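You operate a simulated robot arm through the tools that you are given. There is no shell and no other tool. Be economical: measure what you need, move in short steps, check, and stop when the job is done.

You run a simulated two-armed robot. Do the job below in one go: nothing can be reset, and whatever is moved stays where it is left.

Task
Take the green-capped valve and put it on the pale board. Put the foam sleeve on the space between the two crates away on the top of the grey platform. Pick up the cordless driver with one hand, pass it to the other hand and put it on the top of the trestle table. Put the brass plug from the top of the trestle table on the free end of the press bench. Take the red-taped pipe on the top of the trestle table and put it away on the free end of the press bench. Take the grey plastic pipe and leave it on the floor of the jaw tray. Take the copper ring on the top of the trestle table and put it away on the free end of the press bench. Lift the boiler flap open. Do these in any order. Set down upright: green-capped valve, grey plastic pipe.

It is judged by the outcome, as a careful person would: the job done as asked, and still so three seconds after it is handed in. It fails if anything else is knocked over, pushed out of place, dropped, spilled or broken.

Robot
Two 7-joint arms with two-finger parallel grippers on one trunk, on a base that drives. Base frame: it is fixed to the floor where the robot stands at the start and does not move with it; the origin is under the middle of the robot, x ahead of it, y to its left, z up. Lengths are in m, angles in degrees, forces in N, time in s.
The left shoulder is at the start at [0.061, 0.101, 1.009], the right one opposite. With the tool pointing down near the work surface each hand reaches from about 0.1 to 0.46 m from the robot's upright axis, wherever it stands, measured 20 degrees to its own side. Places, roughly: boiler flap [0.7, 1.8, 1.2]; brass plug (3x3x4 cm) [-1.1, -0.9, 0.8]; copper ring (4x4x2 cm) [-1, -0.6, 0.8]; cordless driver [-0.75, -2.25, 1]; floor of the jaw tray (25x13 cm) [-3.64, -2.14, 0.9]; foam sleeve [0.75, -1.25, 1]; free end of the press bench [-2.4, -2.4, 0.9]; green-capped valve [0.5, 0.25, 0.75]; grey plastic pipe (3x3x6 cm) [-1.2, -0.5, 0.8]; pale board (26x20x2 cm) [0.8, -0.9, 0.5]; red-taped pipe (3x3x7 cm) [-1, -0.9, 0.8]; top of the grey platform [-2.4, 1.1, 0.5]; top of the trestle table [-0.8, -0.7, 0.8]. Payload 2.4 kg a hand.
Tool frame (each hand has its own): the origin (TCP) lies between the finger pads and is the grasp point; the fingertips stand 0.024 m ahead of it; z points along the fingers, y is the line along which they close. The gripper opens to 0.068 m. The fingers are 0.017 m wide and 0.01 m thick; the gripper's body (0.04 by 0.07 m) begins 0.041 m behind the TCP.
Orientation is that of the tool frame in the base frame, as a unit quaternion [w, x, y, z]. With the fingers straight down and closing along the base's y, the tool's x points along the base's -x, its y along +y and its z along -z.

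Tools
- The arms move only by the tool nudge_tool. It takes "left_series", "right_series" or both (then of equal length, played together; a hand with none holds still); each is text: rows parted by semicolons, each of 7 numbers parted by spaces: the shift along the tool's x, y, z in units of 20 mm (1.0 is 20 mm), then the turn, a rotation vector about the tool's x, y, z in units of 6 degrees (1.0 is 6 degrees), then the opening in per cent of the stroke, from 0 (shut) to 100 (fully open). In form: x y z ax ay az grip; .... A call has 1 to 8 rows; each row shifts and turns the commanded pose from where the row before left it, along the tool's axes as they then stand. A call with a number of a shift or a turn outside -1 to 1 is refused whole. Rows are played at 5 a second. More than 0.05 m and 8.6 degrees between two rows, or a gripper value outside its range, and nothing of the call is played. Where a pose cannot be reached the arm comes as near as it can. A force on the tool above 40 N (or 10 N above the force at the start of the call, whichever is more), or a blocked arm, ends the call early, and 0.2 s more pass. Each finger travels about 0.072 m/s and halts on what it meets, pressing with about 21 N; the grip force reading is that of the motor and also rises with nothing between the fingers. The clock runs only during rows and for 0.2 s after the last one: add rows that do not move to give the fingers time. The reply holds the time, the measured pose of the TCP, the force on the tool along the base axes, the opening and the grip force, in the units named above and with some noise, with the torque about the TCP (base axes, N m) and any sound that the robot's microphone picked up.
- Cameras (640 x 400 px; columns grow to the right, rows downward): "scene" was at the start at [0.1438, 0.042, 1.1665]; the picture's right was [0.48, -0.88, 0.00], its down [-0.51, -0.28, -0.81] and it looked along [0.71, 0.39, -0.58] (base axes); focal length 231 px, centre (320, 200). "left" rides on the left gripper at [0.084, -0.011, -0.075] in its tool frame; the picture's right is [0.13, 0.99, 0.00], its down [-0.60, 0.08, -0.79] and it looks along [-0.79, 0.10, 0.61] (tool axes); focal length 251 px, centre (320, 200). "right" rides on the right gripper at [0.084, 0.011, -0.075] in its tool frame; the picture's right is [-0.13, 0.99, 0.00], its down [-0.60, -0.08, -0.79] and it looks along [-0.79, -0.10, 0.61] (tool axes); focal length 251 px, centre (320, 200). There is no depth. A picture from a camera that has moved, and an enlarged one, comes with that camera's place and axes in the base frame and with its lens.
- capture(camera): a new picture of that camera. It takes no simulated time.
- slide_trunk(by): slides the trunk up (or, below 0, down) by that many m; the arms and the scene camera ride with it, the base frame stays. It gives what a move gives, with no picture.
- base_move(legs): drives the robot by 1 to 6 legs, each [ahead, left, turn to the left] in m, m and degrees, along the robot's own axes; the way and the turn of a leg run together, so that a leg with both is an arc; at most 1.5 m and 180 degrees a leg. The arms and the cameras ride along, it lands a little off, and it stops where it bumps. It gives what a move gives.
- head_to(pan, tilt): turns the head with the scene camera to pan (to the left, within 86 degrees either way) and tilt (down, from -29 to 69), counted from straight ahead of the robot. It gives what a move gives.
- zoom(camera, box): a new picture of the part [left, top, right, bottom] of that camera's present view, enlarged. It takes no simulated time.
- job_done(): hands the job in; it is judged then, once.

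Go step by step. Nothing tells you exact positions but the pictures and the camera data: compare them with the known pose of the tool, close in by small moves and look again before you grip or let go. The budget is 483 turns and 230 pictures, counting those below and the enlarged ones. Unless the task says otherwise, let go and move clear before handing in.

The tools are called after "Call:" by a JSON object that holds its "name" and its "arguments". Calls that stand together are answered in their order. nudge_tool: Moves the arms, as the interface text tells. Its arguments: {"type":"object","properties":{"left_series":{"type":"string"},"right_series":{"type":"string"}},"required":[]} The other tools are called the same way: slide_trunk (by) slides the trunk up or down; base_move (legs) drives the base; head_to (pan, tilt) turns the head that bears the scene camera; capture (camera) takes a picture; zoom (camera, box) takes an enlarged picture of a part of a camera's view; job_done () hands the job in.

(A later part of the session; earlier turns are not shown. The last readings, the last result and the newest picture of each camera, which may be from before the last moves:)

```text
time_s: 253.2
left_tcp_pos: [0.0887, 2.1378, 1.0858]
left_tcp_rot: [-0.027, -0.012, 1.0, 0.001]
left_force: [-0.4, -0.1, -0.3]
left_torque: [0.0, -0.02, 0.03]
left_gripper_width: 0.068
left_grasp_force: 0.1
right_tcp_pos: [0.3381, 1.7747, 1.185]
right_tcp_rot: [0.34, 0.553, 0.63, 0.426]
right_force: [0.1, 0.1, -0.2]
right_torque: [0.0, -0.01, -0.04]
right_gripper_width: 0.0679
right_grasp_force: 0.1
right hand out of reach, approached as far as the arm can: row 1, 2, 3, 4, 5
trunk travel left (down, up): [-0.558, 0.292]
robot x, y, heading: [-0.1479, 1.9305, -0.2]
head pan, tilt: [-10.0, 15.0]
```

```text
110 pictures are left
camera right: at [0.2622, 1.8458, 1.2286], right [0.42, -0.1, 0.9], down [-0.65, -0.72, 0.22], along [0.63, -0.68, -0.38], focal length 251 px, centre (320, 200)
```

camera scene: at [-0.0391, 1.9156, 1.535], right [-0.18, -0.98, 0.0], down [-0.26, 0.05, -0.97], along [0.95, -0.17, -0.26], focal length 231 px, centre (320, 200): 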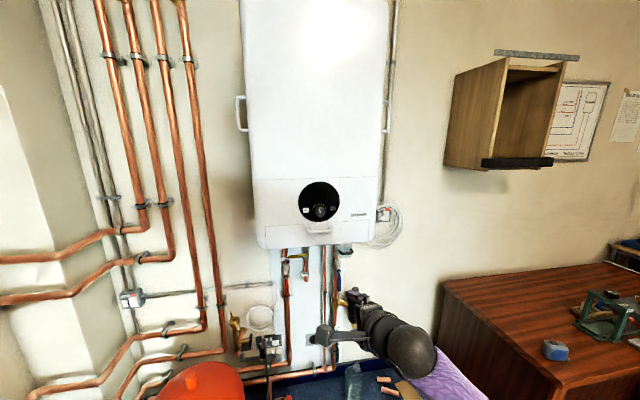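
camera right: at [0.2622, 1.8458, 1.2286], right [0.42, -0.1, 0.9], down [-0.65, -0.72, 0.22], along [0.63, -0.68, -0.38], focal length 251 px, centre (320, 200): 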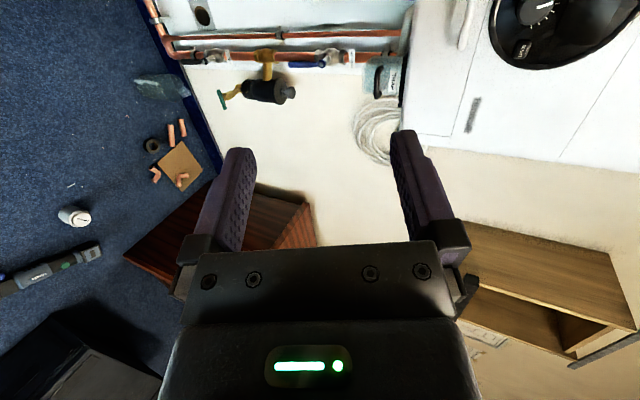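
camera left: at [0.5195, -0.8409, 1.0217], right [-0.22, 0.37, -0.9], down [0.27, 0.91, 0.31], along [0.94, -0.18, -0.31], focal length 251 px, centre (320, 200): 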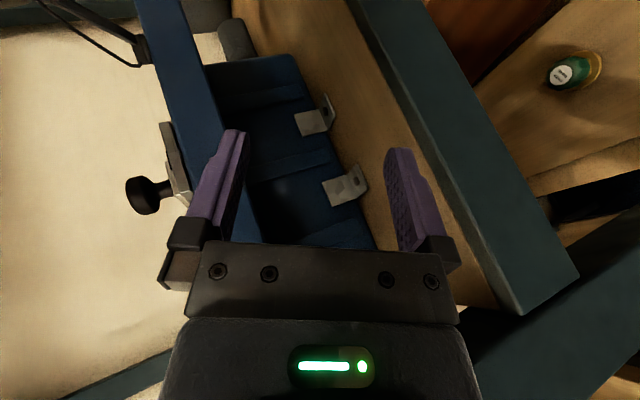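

The wrist limit leaves the hand pointing forward and 24° down, closing nearly vertically – good enough to grip the bar. Driving forward 0.2 m and pre-positioning in front of the handle.

Call:
{"name": "base_move", "arguments": {"legs": [[0.2, 0, 0]]}}

Call:
{"name": "capture", "arguments": {"camera": "scene"}}

Call:
{"name": "zoom", "arguments": {"camera": "scene", "box": [260, 200, 420, 300]}}

```text
time_s: 254.8
left_tcp_pos: [0.2885, 2.1371, 1.0849]
left_tcp_rot: [-0.027, -0.009, 1.0, 0.001]
left_force: [0.9, -0.2, -0.7]
left_torque: [0.03, 0.04, 0.01]
left_gripper_width: 0.068
left_grasp_force: 0.1
right_tcp_pos: [0.5372, 1.7726, 1.1843]
right_tcp_rot: [0.34, 0.555, 0.629, 0.425]
right_force: [1.2, 0.7, 0.9]
right_torque: [-0.01, -0.03, 0.01]
right_gripper_width: 0.0679
right_grasp_force: 0.0
trunk travel left (down, up): [-0.558, 0.292]
robot x, y, heading: [0.0537, 1.9318, -0.6]
head pan, tilt: [-10.0, 15.0]
```

```text
109 pictures are left
camera scene: at [0.1606, 1.9147, 1.5349], right [-0.18, -0.98, 0.0], down [-0.26, 0.05, -0.97], along [0.95, -0.17, -0.26], focal length 231 px, centre (320, 200)
```

scene: 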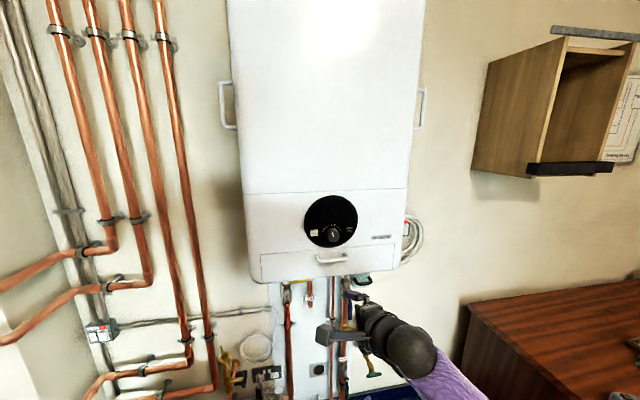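

```text
4.00 times, centred on (340, 250) of scene
camera zoom: at [0.1606, 1.9147, 1.5349], right [-0.18, -0.98, 0.0], down [-0.26, 0.05, -0.97], along [0.95, -0.17, -0.26], focal length 925 px, centre (240, 0)
```

zoom: 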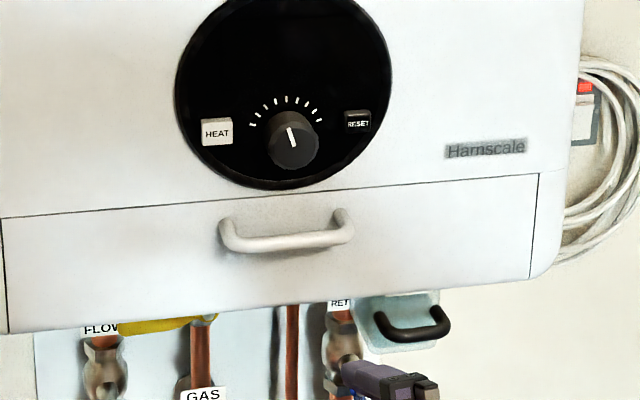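

The handle bar is near [0.69, 1.787, 1.22]. Moving the right hand to a pre-grasp point in front and above, then checking with the hand camera.

Call:
{"name": "nudge_tool", "arguments": {"right_series": "-0.07 0.97 0.25 0 0 0 75; -0.07 0.97 0.25 0 0 0 75; -0.07 0.97 0.25 0 0 0 75; -0.07 0.97 0.25 0 0 0 75; -0.07 0.97 0.25 0 0 0 75"}}

Call:
{"name": "capture", "arguments": {"camera": "right"}}

Call:
{"name": "zoom", "arguments": {"camera": "scene", "box": [260, 200, 420, 300]}}

```text
time_s: 256.0
left_tcp_pos: [0.2869, 2.1357, 1.0856]
left_tcp_rot: [-0.027, -0.011, 1.0, 0.001]
left_force: [-0.3, -0.1, 0.3]
left_torque: [0.0, -0.01, -0.01]
left_gripper_width: 0.0679
left_grasp_force: 0.0
right_tcp_pos: [0.6004, 1.774, 1.2623]
right_tcp_rot: [0.34, 0.555, 0.628, 0.426]
right_force: [-0.6, 0.3, 0.6]
right_torque: [0.01, -0.01, 0.02]
right_gripper_width: 0.0511
right_grasp_force: 0.1
trunk travel left (down, up): [-0.558, 0.292]
robot x, y, heading: [0.0544, 1.9323, -0.5]
head pan, tilt: [-10.0, 15.0]
```

```text
107 pictures are left
camera right: at [0.5243, 1.8444, 1.3069], right [0.42, -0.1, 0.9], down [-0.65, -0.72, 0.22], along [0.63, -0.68, -0.37], focal length 251 px, centre (320, 200)
```

right: 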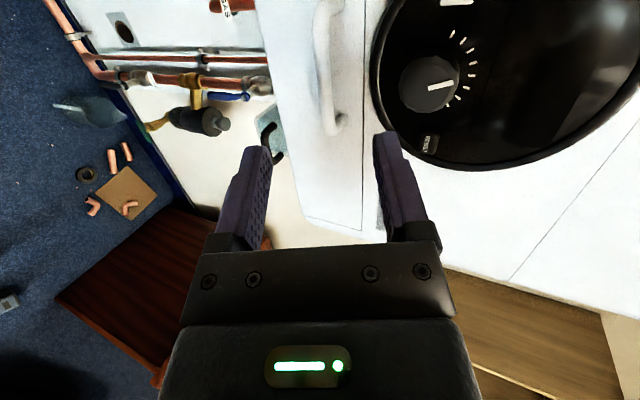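

```text
4.00 times, centred on (340, 250) of scene
camera zoom: at [0.1597, 1.9149, 1.535], right [-0.18, -0.98, 0.0], down [-0.26, 0.05, -0.97], along [0.95, -0.17, -0.26], focal length 925 px, centre (240, 0)
```

zoom: 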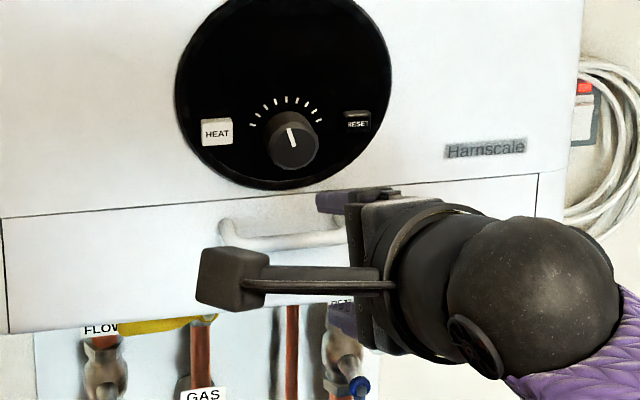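

Bar estimated at [0.68, 1.787, 1.229], right along the tool axis. Narrowing the opening and approaching.

Call:
{"name": "nudge_tool", "arguments": {"right_series": "0 0.14 0 0 0 0 50; 0 0 0.8 0 0 0 50; 0 0 0.8 0 0 0 50; 0 0 0.8 0 0 0 50; 0 0 0 0 0 0 50"}}

Call:
{"name": "capture", "arguments": {"camera": "right"}}

Call:
{"name": "zoom", "arguments": {"camera": "scene", "box": [260, 200, 420, 300]}}

```text
time_s: 257.2
left_tcp_pos: [0.2872, 2.1363, 1.0865]
left_tcp_rot: [-0.027, -0.01, 1.0, 0.0]
left_force: [0.5, -0.2, 0.0]
left_torque: [-0.03, 0.02, 0.01]
left_gripper_width: 0.0678
left_grasp_force: 0.0
right_tcp_pos: [0.6447, 1.7803, 1.245]
right_tcp_rot: [0.341, 0.554, 0.629, 0.426]
right_force: [0.2, -0.1, 0.5]
right_torque: [0.01, 0.0, -0.01]
right_gripper_width: 0.0338
right_grasp_force: 0.1
trunk travel left (down, up): [-0.558, 0.292]
robot x, y, heading: [0.0502, 1.9325, -0.4]
head pan, tilt: [-10.0, 15.0]
```

```text
105 pictures are left
camera right: at [0.5686, 1.8514, 1.2903], right [0.42, -0.1, 0.9], down [-0.65, -0.72, 0.22], along [0.63, -0.68, -0.37], focal length 251 px, centre (320, 200)
```

right: 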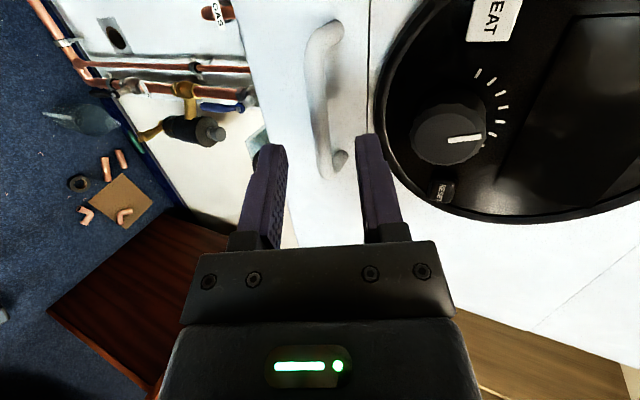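

```text
4.00 times, centred on (340, 250) of scene
camera zoom: at [0.1594, 1.9146, 1.535], right [-0.18, -0.98, 0.0], down [-0.25, 0.05, -0.97], along [0.95, -0.17, -0.26], focal length 925 px, centre (240, 0)
```

zoom: 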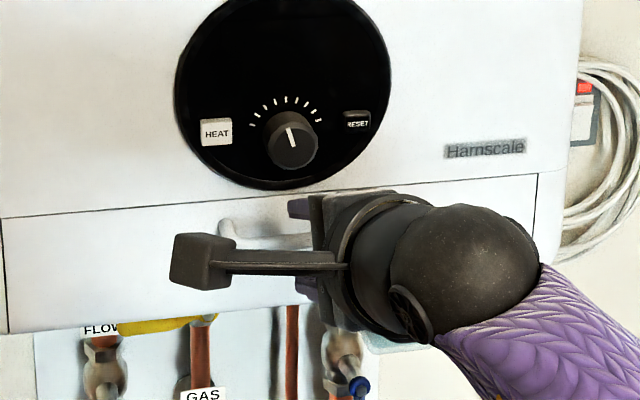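

The handle spans y≈1.76–1.83, bar at z≈1.235. Final approach then close.

Call:
{"name": "nudge_tool", "arguments": {"right_series": "0.6 0 0.4 0 0 0 50; 0 0 0.5 0 0 0 50; 0 0 0 0 0 0 0; 0 0 0 0 0 0 0; 0 0 0 0 0 0 0"}}

Call:
{"name": "capture", "arguments": {"camera": "right"}}

```text
time_s: 258.4
left_tcp_pos: [0.2874, 2.1369, 1.0861]
left_tcp_rot: [-0.028, -0.01, 1.0, 0.0]
left_force: [0.1, 0.7, 0.9]
left_torque: [-0.04, 0.02, 0.02]
left_gripper_width: 0.0681
left_grasp_force: 0.1
right_tcp_pos: [0.6583, 1.7954, 1.2387]
right_tcp_rot: [0.341, 0.555, 0.629, 0.425]
right_force: [1.0, 0.0, 0.3]
right_torque: [-0.04, 0.02, 0.04]
right_gripper_width: 0.0002
right_grasp_force: 21.0
trunk travel left (down, up): [-0.558, 0.292]
robot x, y, heading: [0.052, 1.9314, -0.8]
head pan, tilt: [-10.0, 15.0]
```

```text
103 pictures are left
camera right: at [0.5824, 1.8663, 1.2838], right [0.42, -0.1, 0.9], down [-0.65, -0.72, 0.22], along [0.63, -0.68, -0.37], focal length 251 px, centre (320, 200)
```

right: 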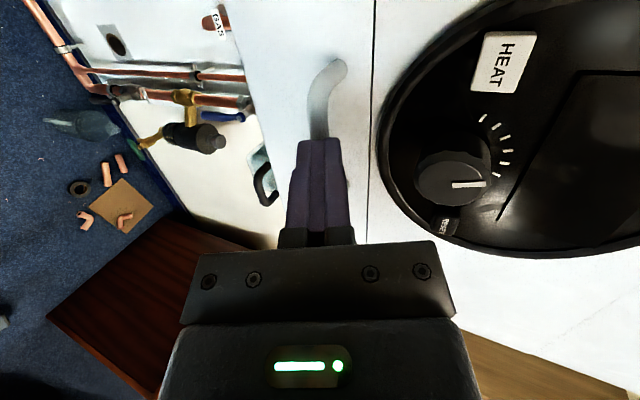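

Closed short of the bar. Reopening, advancing 2 cm more, then closing.

Call:
{"name": "nudge_tool", "arguments": {"right_series": "0 0 0 0 0 0 50; 0 0 0 0 0 0 50; 0 0 0 0 0 0 50; 0 0 0.6 0 0 0 50; 0 0 0.6 0 0 0 50"}}

Call:
{"name": "capture", "arguments": {"camera": "right"}}

```text
time_s: 259.6
left_tcp_pos: [0.2869, 2.1369, 1.086]
left_tcp_rot: [-0.027, -0.01, 1.0, 0.001]
left_force: [-0.3, 0.3, 0.2]
left_torque: [-0.01, 0.03, -0.01]
left_gripper_width: 0.0679
left_grasp_force: 0.0
right_tcp_pos: [0.6806, 1.8005, 1.2305]
right_tcp_rot: [0.341, 0.554, 0.628, 0.426]
right_force: [-0.6, 1.3, -1.1]
right_torque: [0.03, -0.04, 0.04]
right_gripper_width: 0.0339
right_grasp_force: 0.0
trunk travel left (down, up): [-0.558, 0.292]
robot x, y, heading: [0.0525, 1.9312, -0.6]
head pan, tilt: [-10.0, 15.0]
```

```text
102 pictures are left
camera right: at [0.6045, 1.87, 1.2741], right [0.42, -0.1, 0.9], down [-0.65, -0.72, 0.22], along [0.63, -0.68, -0.37], focal length 251 px, centre (320, 200)
```

right: 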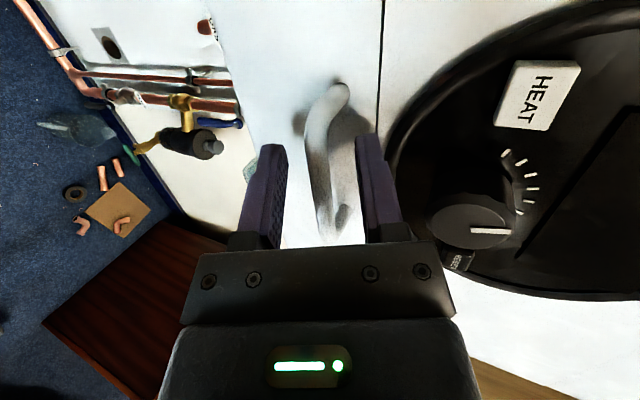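

The bar is entering between the fingers. A bit further, then close.

Call:
{"name": "nudge_tool", "arguments": {"right_series": "0 0 0.5 0 0 0 50; 0 0 0 0 0 0 0; 0 0 0 0 0 0 0; 0 0 0 0 0 0 0"}}

Call:
{"name": "capture", "arguments": {"camera": "right"}}

```text
time_s: 260.6
left_tcp_pos: [0.2869, 2.1365, 1.0869]
left_tcp_rot: [-0.027, -0.009, 1.0, 0.001]
left_force: [0.2, 0.8, -0.2]
left_torque: [0.03, -0.01, -0.01]
left_gripper_width: 0.0681
left_grasp_force: 0.0
right_tcp_pos: [0.6799, 1.799, 1.2303]
right_tcp_rot: [0.341, 0.555, 0.629, 0.426]
right_force: [-0.2, 0.1, 0.0]
right_torque: [0.55, -0.02, -0.16]
right_gripper_width: 0.01
right_grasp_force: 31.2
right hand out of reach, approached as far as the arm can: row 1
trunk travel left (down, up): [-0.558, 0.292]
robot x, y, heading: [0.0505, 1.9316, -0.2]
head pan, tilt: [-10.0, 15.0]
```

```text
101 pictures are left
camera right: at [0.6045, 1.8698, 1.2742], right [0.42, -0.11, 0.9], down [-0.65, -0.72, 0.22], along [0.63, -0.68, -0.37], focal length 251 px, centre (320, 200)
```

right: 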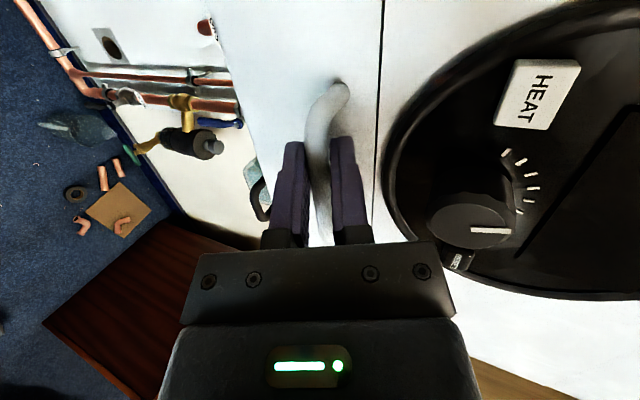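

Bar gripped (10 mm). Testing with a gentle outward pull to learn which way the flap swings.

Call:
{"name": "nudge_tool", "arguments": {"right_series": "0.08 -0.2 -0.45 0 0 0 0; 0.08 -0.2 -0.45 0 0 0 0; 0 0 0 0 0 0 0"}}

Call:
{"name": "zoom", "arguments": {"camera": "scene", "box": [240, 180, 400, 280]}}

```text
time_s: 261.4
left_tcp_pos: [0.292, 2.1358, 1.0849]
left_tcp_rot: [-0.03, -0.01, 1.0, 0.001]
left_force: [0.0, 0.1, -0.4]
left_torque: [0.02, -0.04, -0.02]
left_gripper_width: 0.068
left_grasp_force: 0.0
right_tcp_pos: [0.6664, 1.7972, 1.2248]
right_tcp_rot: [0.338, 0.556, 0.631, 0.423]
right_force: [19.2, 4.1, -26.6]
right_torque: [0.53, 0.18, -0.25]
right_gripper_width: 0.0103
right_grasp_force: 31.7
trunk travel left (down, up): [-0.558, 0.292]
robot x, y, heading: [0.0507, 1.9318, -0.5]
head pan, tilt: [-10.0, 15.0]
```

```text
4.00 times, centred on (320, 230) of scene
camera zoom: at [0.1674, 1.9149, 1.5342], right [-0.18, -0.98, 0.0], down [-0.26, 0.05, -0.96], along [0.95, -0.17, -0.26], focal length 925 px, centre (320, 80)
```

zoom: 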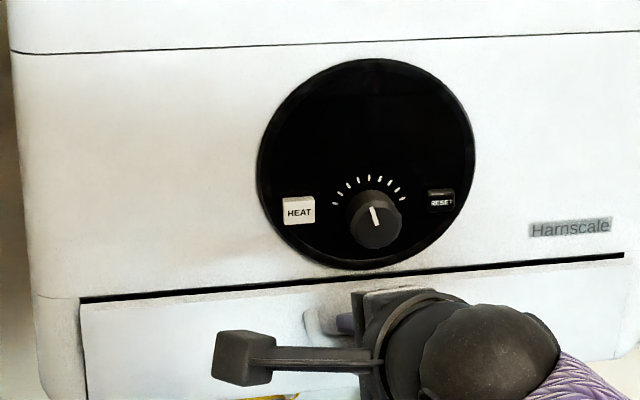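

The top seam opened: the flap is hinged at the bottom and swings outward/down. I'll follow its arc for another ~35°.

Call:
{"name": "nudge_tool", "arguments": {"right_series": "0.04 -0.3 -0.17 0 0 0 0; 0.04 -0.3 -0.17 0 0 0 0; 0.03 -0.38 -0.13 0 0 0 0; 0.03 -0.38 -0.13 0 0 0 0; 0.02 -0.35 -0.04 0 0 0 0; 0.02 -0.35 -0.04 0 0 0 0"}}

Call:
{"name": "zoom", "arguments": {"camera": "scene", "box": [240, 180, 400, 280]}}

```text
time_s: 262.8
left_tcp_pos: [0.2911, 2.1354, 1.0865]
left_tcp_rot: [-0.03, -0.01, 1.0, 0.001]
left_force: [-0.3, -0.2, -0.2]
left_torque: [-0.01, 0.02, -0.01]
left_gripper_width: 0.0679
left_grasp_force: 0.0
right_tcp_pos: [0.6352, 1.7979, 1.1961]
right_tcp_rot: [0.339, 0.556, 0.629, 0.425]
right_force: [24.4, -2.6, -10.8]
right_torque: [0.57, -0.02, -0.12]
right_gripper_width: 0.0102
right_grasp_force: 31.5
trunk travel left (down, up): [-0.558, 0.292]
robot x, y, heading: [0.0487, 1.9335, -0.2]
head pan, tilt: [-10.0, 15.0]
```

```text
4.00 times, centred on (320, 230) of scene
camera zoom: at [0.1662, 1.9136, 1.5345], right [-0.18, -0.98, 0.0], down [-0.26, 0.05, -0.96], along [0.95, -0.17, -0.26], focal length 925 px, centre (320, 80)
```

zoom: 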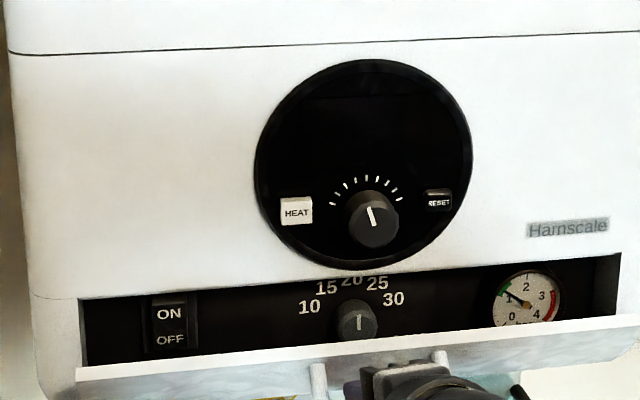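

Opening nicely. Continuing along the arc.

Call:
{"name": "nudge_tool", "arguments": {"right_series": "0 -0.4 0.02 0 0 0 0; 0 -0.4 0.04 0 0 0 0; 0 -0.35 0.1 0 0 0 0; 0 -0.35 0.1 0 0 0 0"}}

Call:
{"name": "zoom", "arguments": {"camera": "scene", "box": [240, 200, 400, 300]}}

```text
time_s: 263.8
left_tcp_pos: [0.2908, 2.1357, 1.0859]
left_tcp_rot: [-0.029, -0.009, 1.0, 0.001]
left_force: [-0.2, -0.7, 0.6]
left_torque: [-0.01, -0.02, 0.01]
left_gripper_width: 0.0681
left_grasp_force: 0.2
right_tcp_pos: [0.6275, 1.8, 1.1659]
right_tcp_rot: [0.34, 0.555, 0.629, 0.426]
right_force: [23.9, -4.3, 0.1]
right_torque: [0.65, -0.21, 0.01]
right_gripper_width: 0.0105
right_grasp_force: 31.3
trunk travel left (down, up): [-0.558, 0.292]
robot x, y, heading: [0.0524, 1.9317, -0.1]
head pan, tilt: [-10.0, 15.0]
```

```text
4.00 times, centred on (320, 250) of scene
camera zoom: at [0.1646, 1.9137, 1.5346], right [-0.18, -0.98, 0.0], down [-0.26, 0.05, -0.96], along [0.95, -0.17, -0.26], focal length 925 px, centre (320, 0)
```

zoom: 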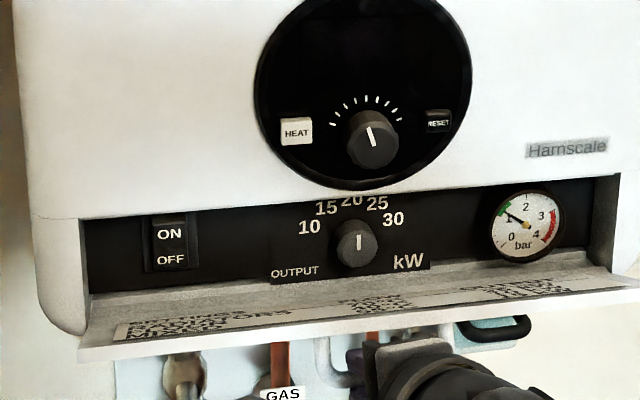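

Almost horizontal. A touch more, then release and see whether it stays.

Call:
{"name": "nudge_tool", "arguments": {"right_series": "0 -0.35 0.19 0 0 0 0; 0 -0.35 0.19 0 0 0 0; 0 -0.3 0.2 0 0 0 0; 0 0 0 0 0 0 0"}}

Call:
{"name": "nudge_tool", "arguments": {"right_series": "0 0 0 0 0 0 50; 0 0 0 0 0 0 50; 0 0 0 0 0 0 50"}}

Call:
{"name": "zoom", "arguments": {"camera": "scene", "box": [240, 200, 400, 300]}}

Call:
{"name": "capture", "arguments": {"camera": "right"}}

```text
time_s: 264.8
left_tcp_pos: [0.2916, 2.136, 1.0853]
left_tcp_rot: [-0.029, -0.01, 1.0, 0.002]
left_force: [-0.2, -0.4, 0.7]
left_torque: [0.05, 0.02, 0.01]
left_gripper_width: 0.0679
left_grasp_force: 0.1
right_tcp_pos: [0.6297, 1.7986, 1.1437]
right_tcp_rot: [0.339, 0.555, 0.629, 0.425]
right_force: [26.2, -7.7, 7.4]
right_torque: [0.46, -0.37, -0.61]
right_gripper_width: 0.0106
right_grasp_force: 31.4
trunk travel left (down, up): [-0.558, 0.292]
robot x, y, heading: [0.0494, 1.9296, -0.3]
head pan, tilt: [-10.0, 15.0]
```

```text
time_s: 265.6
left_tcp_pos: [0.2871, 2.1362, 1.0868]
left_tcp_rot: [-0.027, -0.01, 1.0, 0.001]
left_force: [0.2, 0.1, -0.7]
left_torque: [0.02, 0.01, -0.01]
left_gripper_width: 0.068
left_grasp_force: 0.1
right_tcp_pos: [0.625, 1.8005, 1.1437]
right_tcp_rot: [0.34, 0.554, 0.629, 0.426]
right_force: [-1.3, 0.3, -0.5]
right_torque: [-0.03, 0.01, 0.0]
right_gripper_width: 0.0332
right_grasp_force: 0.1
trunk travel left (down, up): [-0.558, 0.292]
robot x, y, heading: [0.0485, 1.9315, -0.3]
head pan, tilt: [-10.0, 15.0]
```

```text
4.00 times, centred on (320, 250) of scene
camera zoom: at [0.1594, 1.9148, 1.535], right [-0.18, -0.98, 0.0], down [-0.25, 0.05, -0.97], along [0.95, -0.17, -0.26], focal length 925 px, centre (320, 0)
```

zoom: 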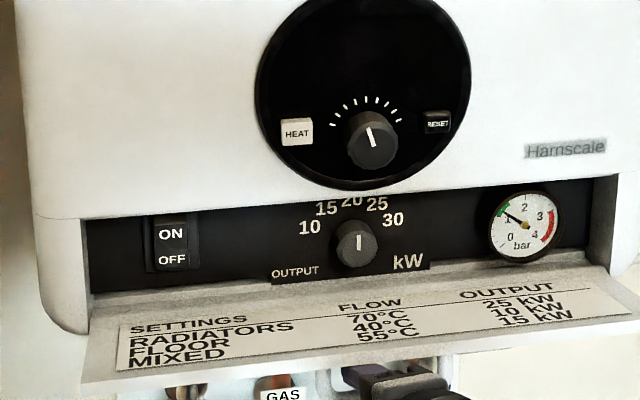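

```text
96 pictures are left
camera right: at [0.5495, 1.8715, 1.1892], right [0.42, -0.1, 0.9], down [-0.65, -0.72, 0.22], along [0.63, -0.68, -0.37], focal length 251 px, centre (320, 200)
```

right: 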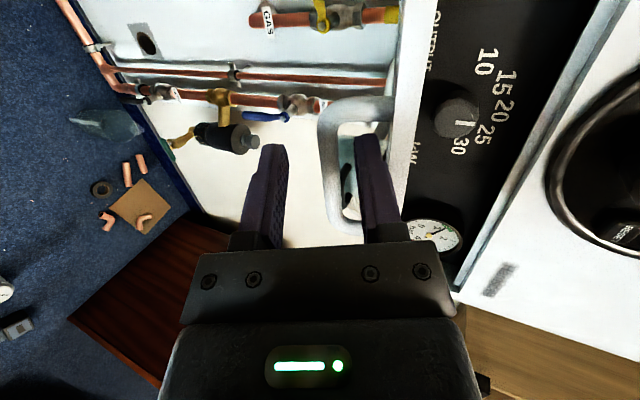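

The flap is open past horizontal and stays. Withdrawing the hand backward.

Call:
{"name": "nudge_tool", "arguments": {"right_series": "0.15 -0.59 -0.82 0 0 0 60; 0.15 -0.59 -0.82 0 0 0 60; 0.15 -0.59 -0.82 0 0 0 60; 0.15 -0.59 -0.82 0 0 0 60"}}

Call:
{"name": "base_move", "arguments": {"legs": [[-0.3, 0, 0]]}}

Call:
{"name": "capture", "arguments": {"camera": "scene"}}

```text
time_s: 266.6
left_tcp_pos: [0.2874, 2.1366, 1.086]
left_tcp_rot: [-0.028, -0.01, 1.0, 0.002]
left_force: [1.3, 0.2, 0.2]
left_torque: [-0.01, 0.01, 0.03]
left_gripper_width: 0.0679
left_grasp_force: 0.1
right_tcp_pos: [0.5916, 1.8002, 1.1355]
right_tcp_rot: [0.337, 0.55, 0.631, 0.431]
right_force: [-0.1, 0.4, -0.1]
right_torque: [0.0, 0.02, -0.02]
right_gripper_width: 0.0408
right_grasp_force: 0.1
right hand out of reach, approached as far as the arm can: row 2, 3, 4
trunk travel left (down, up): [-0.558, 0.292]
robot x, y, heading: [0.0545, 1.9283, -0.4]
head pan, tilt: [-10.0, 15.0]
```

```text
time_s: 268.6
left_tcp_pos: [-0.0056, 2.1374, 1.0867]
left_tcp_rot: [-0.027, -0.011, 1.0, 0.0]
left_force: [-0.5, 0.0, 0.5]
left_torque: [0.02, 0.01, 0.04]
left_gripper_width: 0.068
left_grasp_force: 0.0
right_tcp_pos: [0.2979, 1.8016, 1.1345]
right_tcp_rot: [0.336, 0.549, 0.632, 0.433]
right_force: [-0.3, -0.1, 0.6]
right_torque: [-0.01, -0.04, 0.02]
right_gripper_width: 0.0407
right_grasp_force: 0.0
trunk travel left (down, up): [-0.558, 0.292]
robot x, y, heading: [-0.2436, 1.9304, 0.0]
head pan, tilt: [-10.0, 15.0]
```

```text
95 pictures are left
camera scene: at [-0.1334, 1.9159, 1.535], right [-0.17, -0.98, 0.0], down [-0.25, 0.05, -0.97], along [0.95, -0.17, -0.26], focal length 231 px, centre (320, 200)
```

scene: 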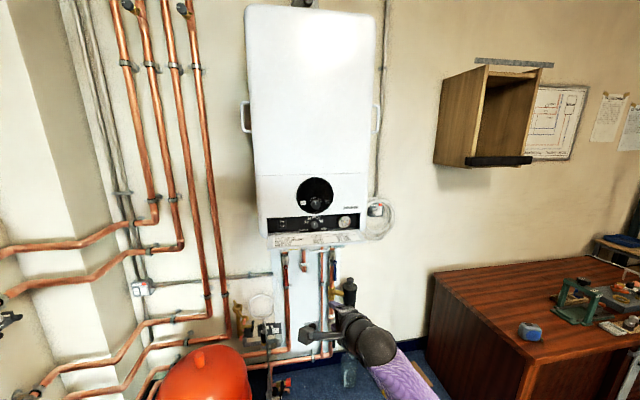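

The boiler flap is open. Now I'll travel back via the northern route toward the trestle's west side, while re-orienting the right hand downward.

Call:
{"name": "nudge_tool", "arguments": {"right_series": "0 0 0 0.526 0.408 -0.666 100; 0 0 0 0.526 0.408 -0.666 100; 0 0 0 0.526 0.408 -0.666 100; 0 0 0 0.526 0.408 -0.666 100; 0 0 0 0.526 0.408 -0.666 100; 0 0 0 0.526 0.408 -0.666 100; 0 0 0 0.526 0.408 -0.666 100; 0 0 0 0.526 0.408 -0.666 100"}}

Call:
{"name": "nudge_tool", "arguments": {"right_series": "0 0 0 0.526 0.408 -0.666 100; 0 0 0 0.526 0.408 -0.666 100; 0 0 0 0.526 0.408 -0.666 100; 0 0 0 0.526 0.408 -0.666 100; 0 0 0 0.526 0.408 -0.666 100; 0 0 0 0.526 0.408 -0.666 100; 0 0 0 0.526 0.408 -0.666 100; 0 0 0 0.526 0.408 -0.666 100"}}

Call:
{"name": "base_move", "arguments": {"legs": [[-0.38, 0.25, 0], [-0.75, 0, 0], [0, -1.1, 0], [0, -1.0, 0]]}}

Call:
{"name": "head_to", "arguments": {"pan": -50, "tilt": 40}}

Call:
{"name": "capture", "arguments": {"camera": "scene"}}

```text
time_s: 270.4
left_tcp_pos: [-0.005, 2.1379, 1.0863]
left_tcp_rot: [-0.027, -0.012, 1.0, 0.0]
left_force: [0.4, -0.5, 0.9]
left_torque: [0.01, 0.03, -0.01]
left_gripper_width: 0.0682
left_grasp_force: 0.1
right_tcp_pos: [0.2979, 1.802, 1.134]
right_tcp_rot: [0.204, 0.335, 0.882, 0.263]
right_force: [-0.5, -0.2, 0.3]
right_torque: [-0.01, 0.05, 0.0]
right_gripper_width: 0.068
right_grasp_force: 0.1
trunk travel left (down, up): [-0.558, 0.292]
robot x, y, heading: [-0.241, 1.9312, 0.1]
head pan, tilt: [-10.0, 15.0]
```

```text
time_s: 272.2
left_tcp_pos: [-0.0045, 2.1388, 1.0849]
left_tcp_rot: [-0.027, -0.011, 1.0, 0.0]
left_force: [0.0, 0.6, 0.2]
left_torque: [0.01, 0.03, -0.04]
left_gripper_width: 0.0679
left_grasp_force: 0.1
right_tcp_pos: [0.256, 1.7995, 1.1286]
right_tcp_rot: [0.041, 0.069, 0.995, 0.053]
right_force: [-0.2, -0.5, -0.9]
right_torque: [0.01, 0.01, 0.0]
right_gripper_width: 0.0679
right_grasp_force: 0.0
right hand out of reach, approached as far as the arm can: row 4, 5, 6, 7, 8
trunk travel left (down, up): [-0.558, 0.292]
robot x, y, heading: [-0.2414, 1.9307, -0.1]
head pan, tilt: [-10.0, 15.0]
```

```text
time_s: 288.7
left_tcp_pos: [-1.0663, 0.2911, 1.0857]
left_tcp_rot: [-0.028, -0.038, 0.999, 0.0]
left_force: [0.3, -0.3, 0.1]
left_torque: [0.01, -0.04, 0.05]
left_gripper_width: 0.0679
left_grasp_force: 0.0
right_tcp_pos: [-0.7884, -0.0341, 1.1287]
right_tcp_rot: [0.04, 0.043, 0.997, 0.054]
right_force: [0.6, -0.3, -0.5]
right_torque: [0.0, 0.01, -0.01]
right_gripper_width: 0.0683
right_grasp_force: 0.1
trunk travel left (down, up): [-0.558, 0.292]
robot x, y, heading: [-1.289, 0.0726, 2.9]
head pan, tilt: [-10.0, 15.0]
```

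```text
time_s: 289.8
left_tcp_pos: [-1.0663, 0.2906, 1.0859]
left_tcp_rot: [-0.026, -0.038, 0.999, 0.0]
left_force: [-0.4, -0.7, -0.1]
left_torque: [0.01, 0.02, -0.03]
left_gripper_width: 0.0682
left_grasp_force: 0.0
right_tcp_pos: [-0.7886, -0.0331, 1.1287]
right_tcp_rot: [0.039, 0.044, 0.997, 0.054]
right_force: [0.2, 0.4, -0.2]
right_torque: [0.02, -0.02, 0.01]
right_gripper_width: 0.0681
right_grasp_force: 0.1
trunk travel left (down, up): [-0.558, 0.292]
robot x, y, heading: [-1.2918, 0.0746, 3.2]
head pan, tilt: [-50.0, 40.0]
```

```text
94 pictures are left
camera scene: at [-1.2165, 0.0115, 1.4955], right [-0.73, -0.68, 0.0], down [-0.44, 0.47, -0.77], along [0.52, -0.56, -0.64], focal length 231 px, centre (320, 200)
```

scene: 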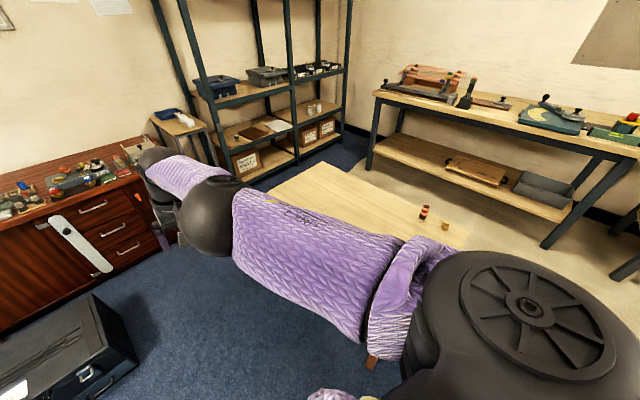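

I see the red-taped pipe (~[-1.05,-0.83]) and brass plug (~[-1.15,-0.83]) on the trestle. I'll move to its west side and face it.

Call:
{"name": "nudge_tool", "arguments": {"right_series": "1 0 0 0 0 0 100; 1 0 0 0 0 0 100; 1 0 0 0 0 0 100; 0.5 0 0 0.5 0.37 -0.7 100; 0 0 0 0.5 0.37 -0.7 100"}}

Call:
{"name": "base_move", "arguments": {"legs": [[-0.33, 0.02, -3], [0, -0.72, 0]]}}

Call:
{"name": "head_to", "arguments": {"pan": 0, "tilt": 45}}

Call:
{"name": "capture", "arguments": {"camera": "scene"}}

```text
time_s: 290.9
left_tcp_pos: [-1.0646, 0.2913, 1.0867]
left_tcp_rot: [-0.028, -0.038, 0.999, 0.001]
left_force: [-0.4, 0.3, 0.2]
left_torque: [0.0, 0.01, 0.03]
left_gripper_width: 0.068
left_grasp_force: 0.0
right_tcp_pos: [-0.7968, -0.0323, 1.1295]
right_tcp_rot: [0.012, -0.012, 1.0, 0.014]
right_force: [0.3, -0.3, 0.4]
right_torque: [-0.01, 0.0, 0.0]
right_gripper_width: 0.0681
right_grasp_force: 0.1
right hand out of reach, approached as far as the arm can: row 1, 2, 3, 4, 5
trunk travel left (down, up): [-0.558, 0.292]
robot x, y, heading: [-1.2894, 0.0698, 2.8]
head pan, tilt: [-50.0, 40.0]
```

```text
time_s: 295.0
left_tcp_pos: [-1.3896, -0.0002, 1.0851]
left_tcp_rot: [-0.027, -0.009, 1.0, 0.0]
left_force: [-0.3, -0.6, -0.5]
left_torque: [-0.02, 0.0, 0.02]
left_gripper_width: 0.068
left_grasp_force: 0.0
right_tcp_pos: [-1.1397, -0.339, 1.1291]
right_tcp_rot: [0.013, 0.018, 1.0, 0.012]
right_force: [0.2, 1.0, 0.1]
right_torque: [-0.04, 0.01, 0.0]
right_gripper_width: 0.0679
right_grasp_force: 0.0
trunk travel left (down, up): [-0.558, 0.292]
robot x, y, heading: [-1.6311, -0.2038, -0.5]
head pan, tilt: [-50.0, 40.0]
stopped in leg 2: the robot was blocked; the commanded pose is now the measured one
```

```text
time_s: 296.1
left_tcp_pos: [-1.391, -0.0021, 1.0855]
left_tcp_rot: [-0.028, -0.008, 1.0, 0.0]
left_force: [-0.4, -0.5, 0.8]
left_torque: [0.01, 0.02, 0.0]
left_gripper_width: 0.0681
left_grasp_force: 0.1
right_tcp_pos: [-1.1402, -0.3406, 1.1305]
right_tcp_rot: [0.013, 0.018, 1.0, 0.013]
right_force: [0.1, -0.8, 0.4]
right_torque: [0.03, 0.02, 0.02]
right_gripper_width: 0.0682
right_grasp_force: 0.1
trunk travel left (down, up): [-0.558, 0.292]
robot x, y, heading: [-1.6275, -0.2049, -0.4]
head pan, tilt: [0.0, 45.0]
```

```text
93 pictures are left
camera scene: at [-1.5291, -0.2074, 1.4882], right [-0.01, -1.0, 0.0], down [-0.71, 0.0, -0.71], along [0.71, -0.01, -0.71], focal length 231 px, centre (320, 200)
```

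scene: 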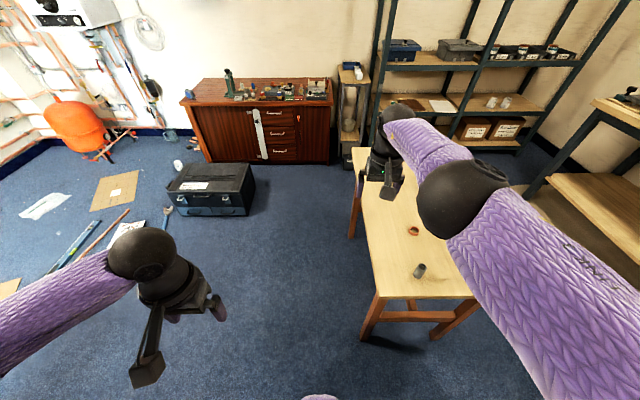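

Blocked by something on my right. The grey pipe is at ≈[-1.15,-0.55], ring ≈[-0.99,-0.57]. Looking right to see the obstacle.

Call:
{"name": "head_to", "arguments": {"pan": -86, "tilt": 35}}

Call:
{"name": "capture", "arguments": {"camera": "scene"}}

```text
time_s: 297.8
left_tcp_pos: [-1.3901, -0.0022, 1.0869]
left_tcp_rot: [-0.028, -0.009, 1.0, 0.001]
left_force: [0.4, 0.8, -0.1]
left_torque: [0.01, 0.05, 0.0]
left_gripper_width: 0.0683
left_grasp_force: 0.0
right_tcp_pos: [-1.1399, -0.3415, 1.13]
right_tcp_rot: [0.012, 0.019, 1.0, 0.012]
right_force: [-0.5, -1.5, 0.1]
right_torque: [0.02, -0.03, -0.01]
right_gripper_width: 0.0682
right_grasp_force: 0.0
trunk travel left (down, up): [-0.558, 0.292]
robot x, y, heading: [-1.6296, -0.2049, -0.7]
head pan, tilt: [-85.9, 35.0]
```

```text
92 pictures are left
camera scene: at [-1.6047, -0.2947, 1.503], right [-1.0, -0.07, 0.0], down [-0.04, 0.57, -0.82], along [0.05, -0.82, -0.57], focal length 231 px, centre (320, 200)
```

scene: 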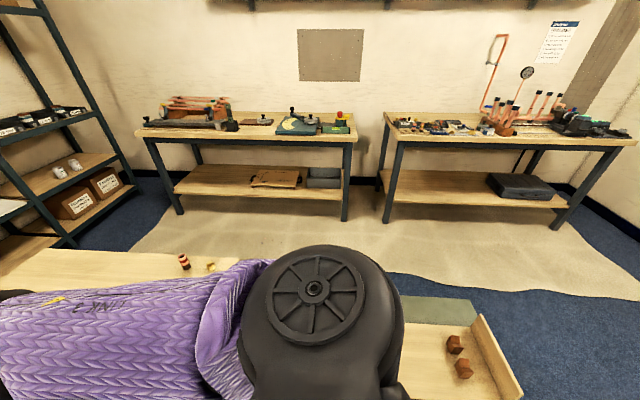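

There's another table to the west, so I'll work the trestle from the north (for grey pipe and ring) and later from the south. Moving to the north side, facing south.

Call:
{"name": "base_move", "arguments": {"legs": [[0, 0.22, 0], [0.56, 0.0, 0], [0, 0, -89.5]]}}

Call:
{"name": "slide_trunk", "arguments": {"by": -0.2}}

Call:
{"name": "base_move", "arguments": {"legs": [[0.1, 0, 0]]}}

Call:
{"name": "head_to", "arguments": {"pan": 0, "tilt": 50}}

Call:
{"name": "capture", "arguments": {"camera": "scene"}}

```text
time_s: 306.0
left_tcp_pos: [-0.8552, -0.2286, 1.0863]
left_tcp_rot: [-0.019, 0.695, 0.719, 0.02]
left_force: [-0.1, -0.2, 0.0]
left_torque: [0.02, 0.0, 0.0]
left_gripper_width: 0.068
left_grasp_force: 0.1
right_tcp_pos: [-1.1896, -0.4842, 1.1297]
right_tcp_rot: [0.018, 0.714, 0.7, 0.0]
right_force: [-0.1, -0.8, 0.2]
right_torque: [0.0, 0.0, -0.01]
right_gripper_width: 0.0677
right_grasp_force: 0.1
trunk travel left (down, up): [-0.558, 0.292]
robot x, y, heading: [-1.0641, 0.0064, -89.6]
head pan, tilt: [-85.9, 35.0]
```

```text
time_s: 308.2
left_tcp_pos: [-0.8547, -0.2286, 0.8866]
left_tcp_rot: [-0.019, 0.695, 0.718, 0.02]
left_force: [0.3, 0.1, 0.0]
left_torque: [0.01, 0.01, 0.03]
left_gripper_width: 0.0681
left_grasp_force: 0.1
right_tcp_pos: [-1.1913, -0.4862, 0.9019]
right_tcp_rot: [-0.004, 0.714, 0.699, 0.022]
right_force: [0.1, -0.1, 0.0]
right_torque: [-0.01, -0.01, -0.04]
right_gripper_width: 0.0679
right_grasp_force: 0.1
trunk travel left (down, up): [-0.358, 0.492]
robot x, y, heading: [-1.0654, 0.0081, -89.2]
head pan, tilt: [-85.9, 35.0]
```

```text
time_s: 309.4
left_tcp_pos: [-0.8533, -0.3283, 0.8865]
left_tcp_rot: [-0.02, 0.695, 0.718, 0.02]
left_force: [0.2, 0.5, 0.6]
left_torque: [-0.01, 0.03, -0.01]
left_gripper_width: 0.0677
left_grasp_force: 0.1
right_tcp_pos: [-1.1885, -0.5847, 0.9026]
right_tcp_rot: [-0.004, 0.714, 0.699, 0.022]
right_force: [0.3, -0.5, -0.1]
right_torque: [0.04, 0.03, 0.02]
right_gripper_width: 0.068
right_grasp_force: 0.1
trunk travel left (down, up): [-0.358, 0.492]
robot x, y, heading: [-1.0615, -0.0958, -89.5]
head pan, tilt: [-85.9, 35.0]
```

```text
time_s: 310.9
left_tcp_pos: [-0.8548, -0.3268, 0.8864]
left_tcp_rot: [-0.019, 0.695, 0.719, 0.021]
left_force: [-0.1, 0.5, 0.2]
left_torque: [0.0, -0.04, 0.0]
left_gripper_width: 0.0683
left_grasp_force: 0.0
right_tcp_pos: [-1.1884, -0.586, 0.9015]
right_tcp_rot: [-0.004, 0.715, 0.699, 0.021]
right_force: [0.6, 0.5, -0.1]
right_torque: [-0.01, 0.01, 0.02]
right_gripper_width: 0.0681
right_grasp_force: 0.1
trunk travel left (down, up): [-0.358, 0.492]
robot x, y, heading: [-1.0606, -0.0939, -89.5]
head pan, tilt: [0.0, 50.0]
```

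```text
91 pictures are left
camera scene: at [-1.0598, -0.2097, 1.2802], right [-1.0, -0.01, 0.0], down [-0.01, 0.77, -0.64], along [0.01, -0.64, -0.77], focal length 231 px, centre (320, 200)
```

scene: 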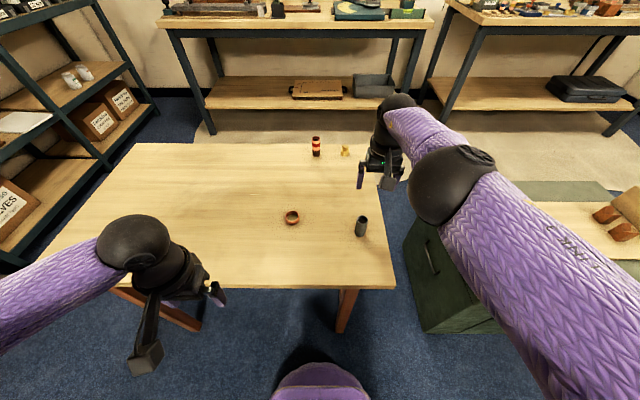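

Positions: grey pipe [-1.153,-0.519], ring [-0.982,-0.556], red pipe [-1.037,-0.822], plug [-1.134,-0.831]. Moving the right hand above the grey pipe and the left above the ring.

Call:
{"name": "nudge_tool", "arguments": {"right_series": "0.85 0.45 0 0 0 0 100; 0.85 0.45 0 0 0 0 100; 0.85 0.45 0 0 0 0 100; 0.8 0.4 0 0 0 0 100; 0 0 0 0 0 0 100"}}

Call:
{"name": "capture", "arguments": {"camera": "right"}}

Call:
{"name": "zoom", "arguments": {"camera": "scene", "box": [280, 160, 440, 260]}}

```text
time_s: 312.1
left_tcp_pos: [-0.8537, -0.3293, 0.8861]
left_tcp_rot: [-0.019, 0.695, 0.718, 0.02]
left_force: [-0.6, -1.0, -0.8]
left_torque: [-0.01, -0.02, -0.02]
left_gripper_width: 0.0679
left_grasp_force: 0.1
right_tcp_pos: [-1.1897, -0.5853, 0.9018]
right_tcp_rot: [-0.003, 0.715, 0.699, 0.02]
right_force: [-0.2, 0.4, 0.2]
right_torque: [0.05, 0.02, -0.01]
right_gripper_width: 0.068
right_grasp_force: 0.1
right hand out of reach, approached as far as the arm can: row 1, 2, 3, 4
trunk travel left (down, up): [-0.358, 0.492]
robot x, y, heading: [-1.0624, -0.095, -89.2]
head pan, tilt: [0.0, 50.0]
```

```text
90 pictures are left
camera right: at [-1.1777, -0.5045, 0.9803], right [0.99, -0.15, 0.02], down [-0.11, -0.63, 0.77], along [-0.1, -0.76, -0.64], focal length 251 px, centre (320, 200)
```

right: 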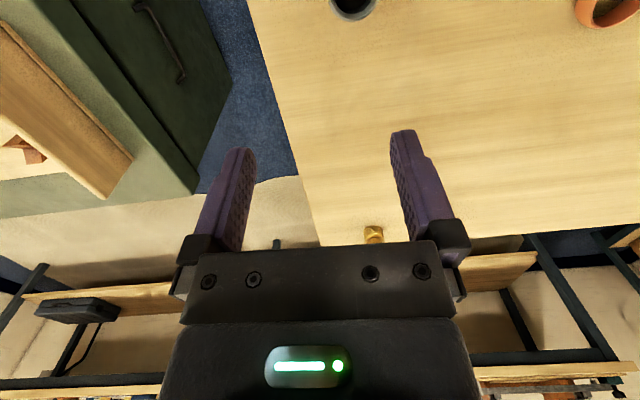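

```text
4.00 times, centred on (360, 210) of scene
camera zoom: at [-1.0597, -0.2097, 1.2802], right [-1.0, -0.01, 0.0], down [-0.01, 0.77, -0.64], along [0.01, -0.64, -0.77], focal length 925 px, centre (160, 160)
```

zoom: 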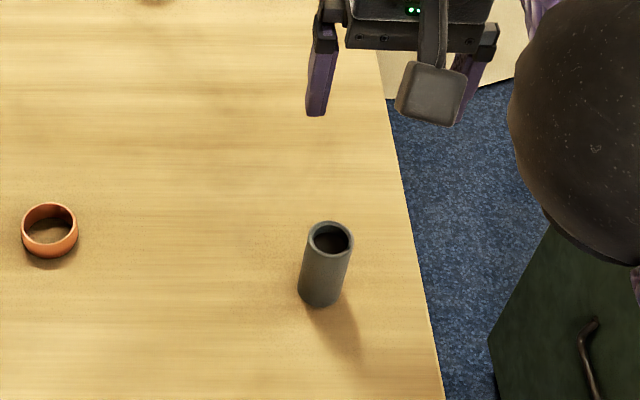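

The right arm reports out of reach although the target is near – probably a joint limit. Testing by lifting and a small retract.

Call:
{"name": "nudge_tool", "arguments": {"right_series": "0 0 -1 0 0 0 100; 0 0 -1 0 0 0 100; 0 0 -1 0 0 0 100; 0 0 -1 0 0 0 100; 1 0 0 0 0 0 100; 1 0 0 0 0 0 100"}}

```text
time_s: 313.6
left_tcp_pos: [-0.854, -0.3277, 0.8862]
left_tcp_rot: [-0.02, 0.695, 0.718, 0.02]
left_force: [-1.2, 1.0, 0.4]
left_torque: [0.0, -0.01, 0.0]
left_gripper_width: 0.0679
left_grasp_force: 0.1
right_tcp_pos: [-1.1807, -0.5899, 0.9812]
right_tcp_rot: [-0.003, 0.714, 0.7, 0.021]
right_force: [0.2, -0.2, -0.6]
right_torque: [-0.01, -0.01, 0.05]
right_gripper_width: 0.068
right_grasp_force: 0.0
right hand out of reach, approached as far as the arm can: row 1, 3, 5, 6
trunk travel left (down, up): [-0.358, 0.492]
robot x, y, heading: [-1.0627, -0.0955, -89.4]
head pan, tilt: [0.0, 50.0]
```

Call:
{"name": "nudge_tool", "arguments": {"right_series": "0 -1 0 0 0 0 100; 0 -1 0 0 0 0 100; 1 0 0 0 0 0 100; 1 0 0 0 0 0 100; 0 0 0 0 0 1 100; 0 0 0 0 0 1 100; 1 0 0 0 0 0 100; 1 0 0 0 0 0 100"}}

Call:
{"name": "head_to", "arguments": {"pan": -40, "tilt": 30}}

Call:
{"name": "capture", "arguments": {"camera": "scene"}}

```text
time_s: 315.4
left_tcp_pos: [-0.8534, -0.3269, 0.8858]
left_tcp_rot: [-0.02, 0.695, 0.718, 0.02]
left_force: [0.5, 0.0, 0.2]
left_torque: [-0.02, -0.02, -0.03]
left_gripper_width: 0.0682
left_grasp_force: 0.1
right_tcp_pos: [-1.2108, -0.5108, 0.9844]
right_tcp_rot: [-0.005, 0.784, 0.62, 0.021]
right_force: [0.4, -0.2, 0.0]
right_torque: [0.04, -0.01, 0.01]
right_gripper_width: 0.0681
right_grasp_force: 0.1
trunk travel left (down, up): [-0.358, 0.492]
robot x, y, heading: [-1.0621, -0.0929, -89.4]
head pan, tilt: [0.0, 50.0]
```

```text
time_s: 316.4
left_tcp_pos: [-0.8542, -0.3291, 0.8874]
left_tcp_rot: [-0.02, 0.695, 0.718, 0.021]
left_force: [0.4, 0.3, -0.1]
left_torque: [-0.02, -0.02, -0.01]
left_gripper_width: 0.0683
left_grasp_force: 0.0
right_tcp_pos: [-1.2105, -0.5111, 0.9854]
right_tcp_rot: [-0.006, 0.784, 0.621, 0.021]
right_force: [1.0, -0.9, 0.6]
right_torque: [0.0, 0.0, -0.02]
right_gripper_width: 0.0679
right_grasp_force: 0.0
trunk travel left (down, up): [-0.358, 0.492]
robot x, y, heading: [-1.0624, -0.0955, -89.2]
head pan, tilt: [-40.0, 30.0]
```

```text
88 pictures are left
camera scene: at [-1.1179, -0.2026, 1.3097], right [-0.77, 0.63, 0.0], down [0.32, 0.39, -0.87], along [-0.55, -0.67, -0.5], focal length 231 px, centre (320, 200)
```

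scene: 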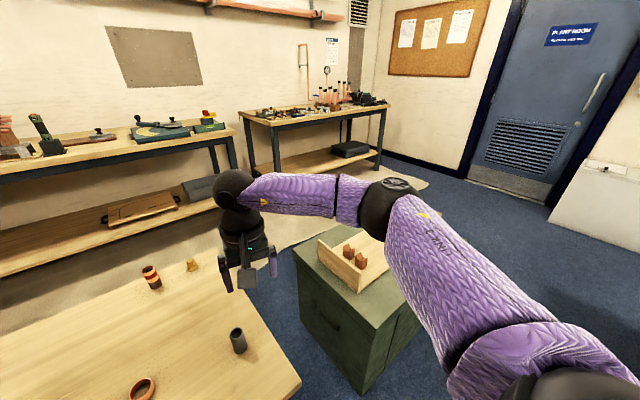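

Freed. Now moving the right hand above the grey pipe.

Call:
{"name": "nudge_tool", "arguments": {"right_series": "0.09 0.97 1 0 0 0 100; 0.09 0.97 1 0 0 0 100; 0.09 0.95 1 0 0 0 100; 0 0 0.7 0 0 0 100; 0 0 0 0 0 0 100"}}

Call:
{"name": "head_to", "arguments": {"pan": 0, "tilt": 50}}

Call:
{"name": "capture", "arguments": {"camera": "right"}}

Call:
{"name": "zoom", "arguments": {"camera": "scene", "box": [260, 160, 420, 260]}}

```text
time_s: 317.6
left_tcp_pos: [-0.8543, -0.3276, 0.8866]
left_tcp_rot: [-0.02, 0.695, 0.718, 0.02]
left_force: [-0.1, -0.2, 0.7]
left_torque: [0.02, -0.01, -0.01]
left_gripper_width: 0.0678
left_grasp_force: 0.1
right_tcp_pos: [-1.1511, -0.516, 0.9116]
right_tcp_rot: [-0.006, 0.783, 0.621, 0.021]
right_force: [0.1, -0.4, -0.2]
right_torque: [0.03, 0.04, 0.0]
right_gripper_width: 0.0681
right_grasp_force: 0.0
trunk travel left (down, up): [-0.358, 0.492]
robot x, y, heading: [-1.06, -0.0949, -89.4]
head pan, tilt: [-40.0, 30.0]
```

```text
time_s: 318.7
left_tcp_pos: [-0.8535, -0.3288, 0.8864]
left_tcp_rot: [-0.02, 0.695, 0.718, 0.02]
left_force: [0.5, 0.0, 0.4]
left_torque: [0.01, 0.03, 0.03]
left_gripper_width: 0.0678
left_grasp_force: 0.1
right_tcp_pos: [-1.1521, -0.5165, 0.9125]
right_tcp_rot: [-0.006, 0.784, 0.621, 0.021]
right_force: [-0.8, 0.3, -0.3]
right_torque: [0.02, 0.0, 0.02]
right_gripper_width: 0.0679
right_grasp_force: 0.1
trunk travel left (down, up): [-0.358, 0.492]
robot x, y, heading: [-1.0602, -0.0958, -89.4]
head pan, tilt: [0.0, 50.0]
```

```text
87 pictures are left
camera right: at [-1.1238, -0.4408, 0.9909], right [0.94, -0.35, 0.01], down [-0.24, -0.6, 0.77], along [-0.26, -0.72, -0.64], focal length 251 px, centre (320, 200)
```

right: 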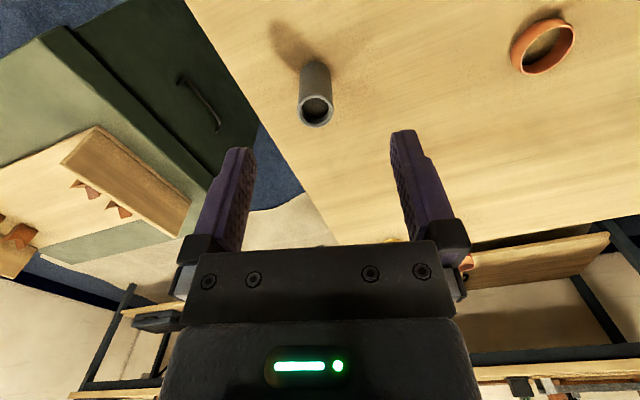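

```text
4.00 times, centred on (340, 210) of scene
camera zoom: at [-1.0598, -0.2097, 1.2802], right [-1.0, -0.01, 0.0], down [-0.01, 0.77, -0.64], along [0.01, -0.64, -0.77], focal length 925 px, centre (240, 160)
```

zoom: 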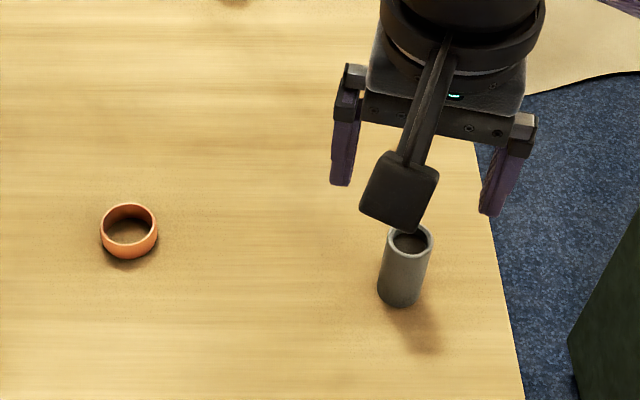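

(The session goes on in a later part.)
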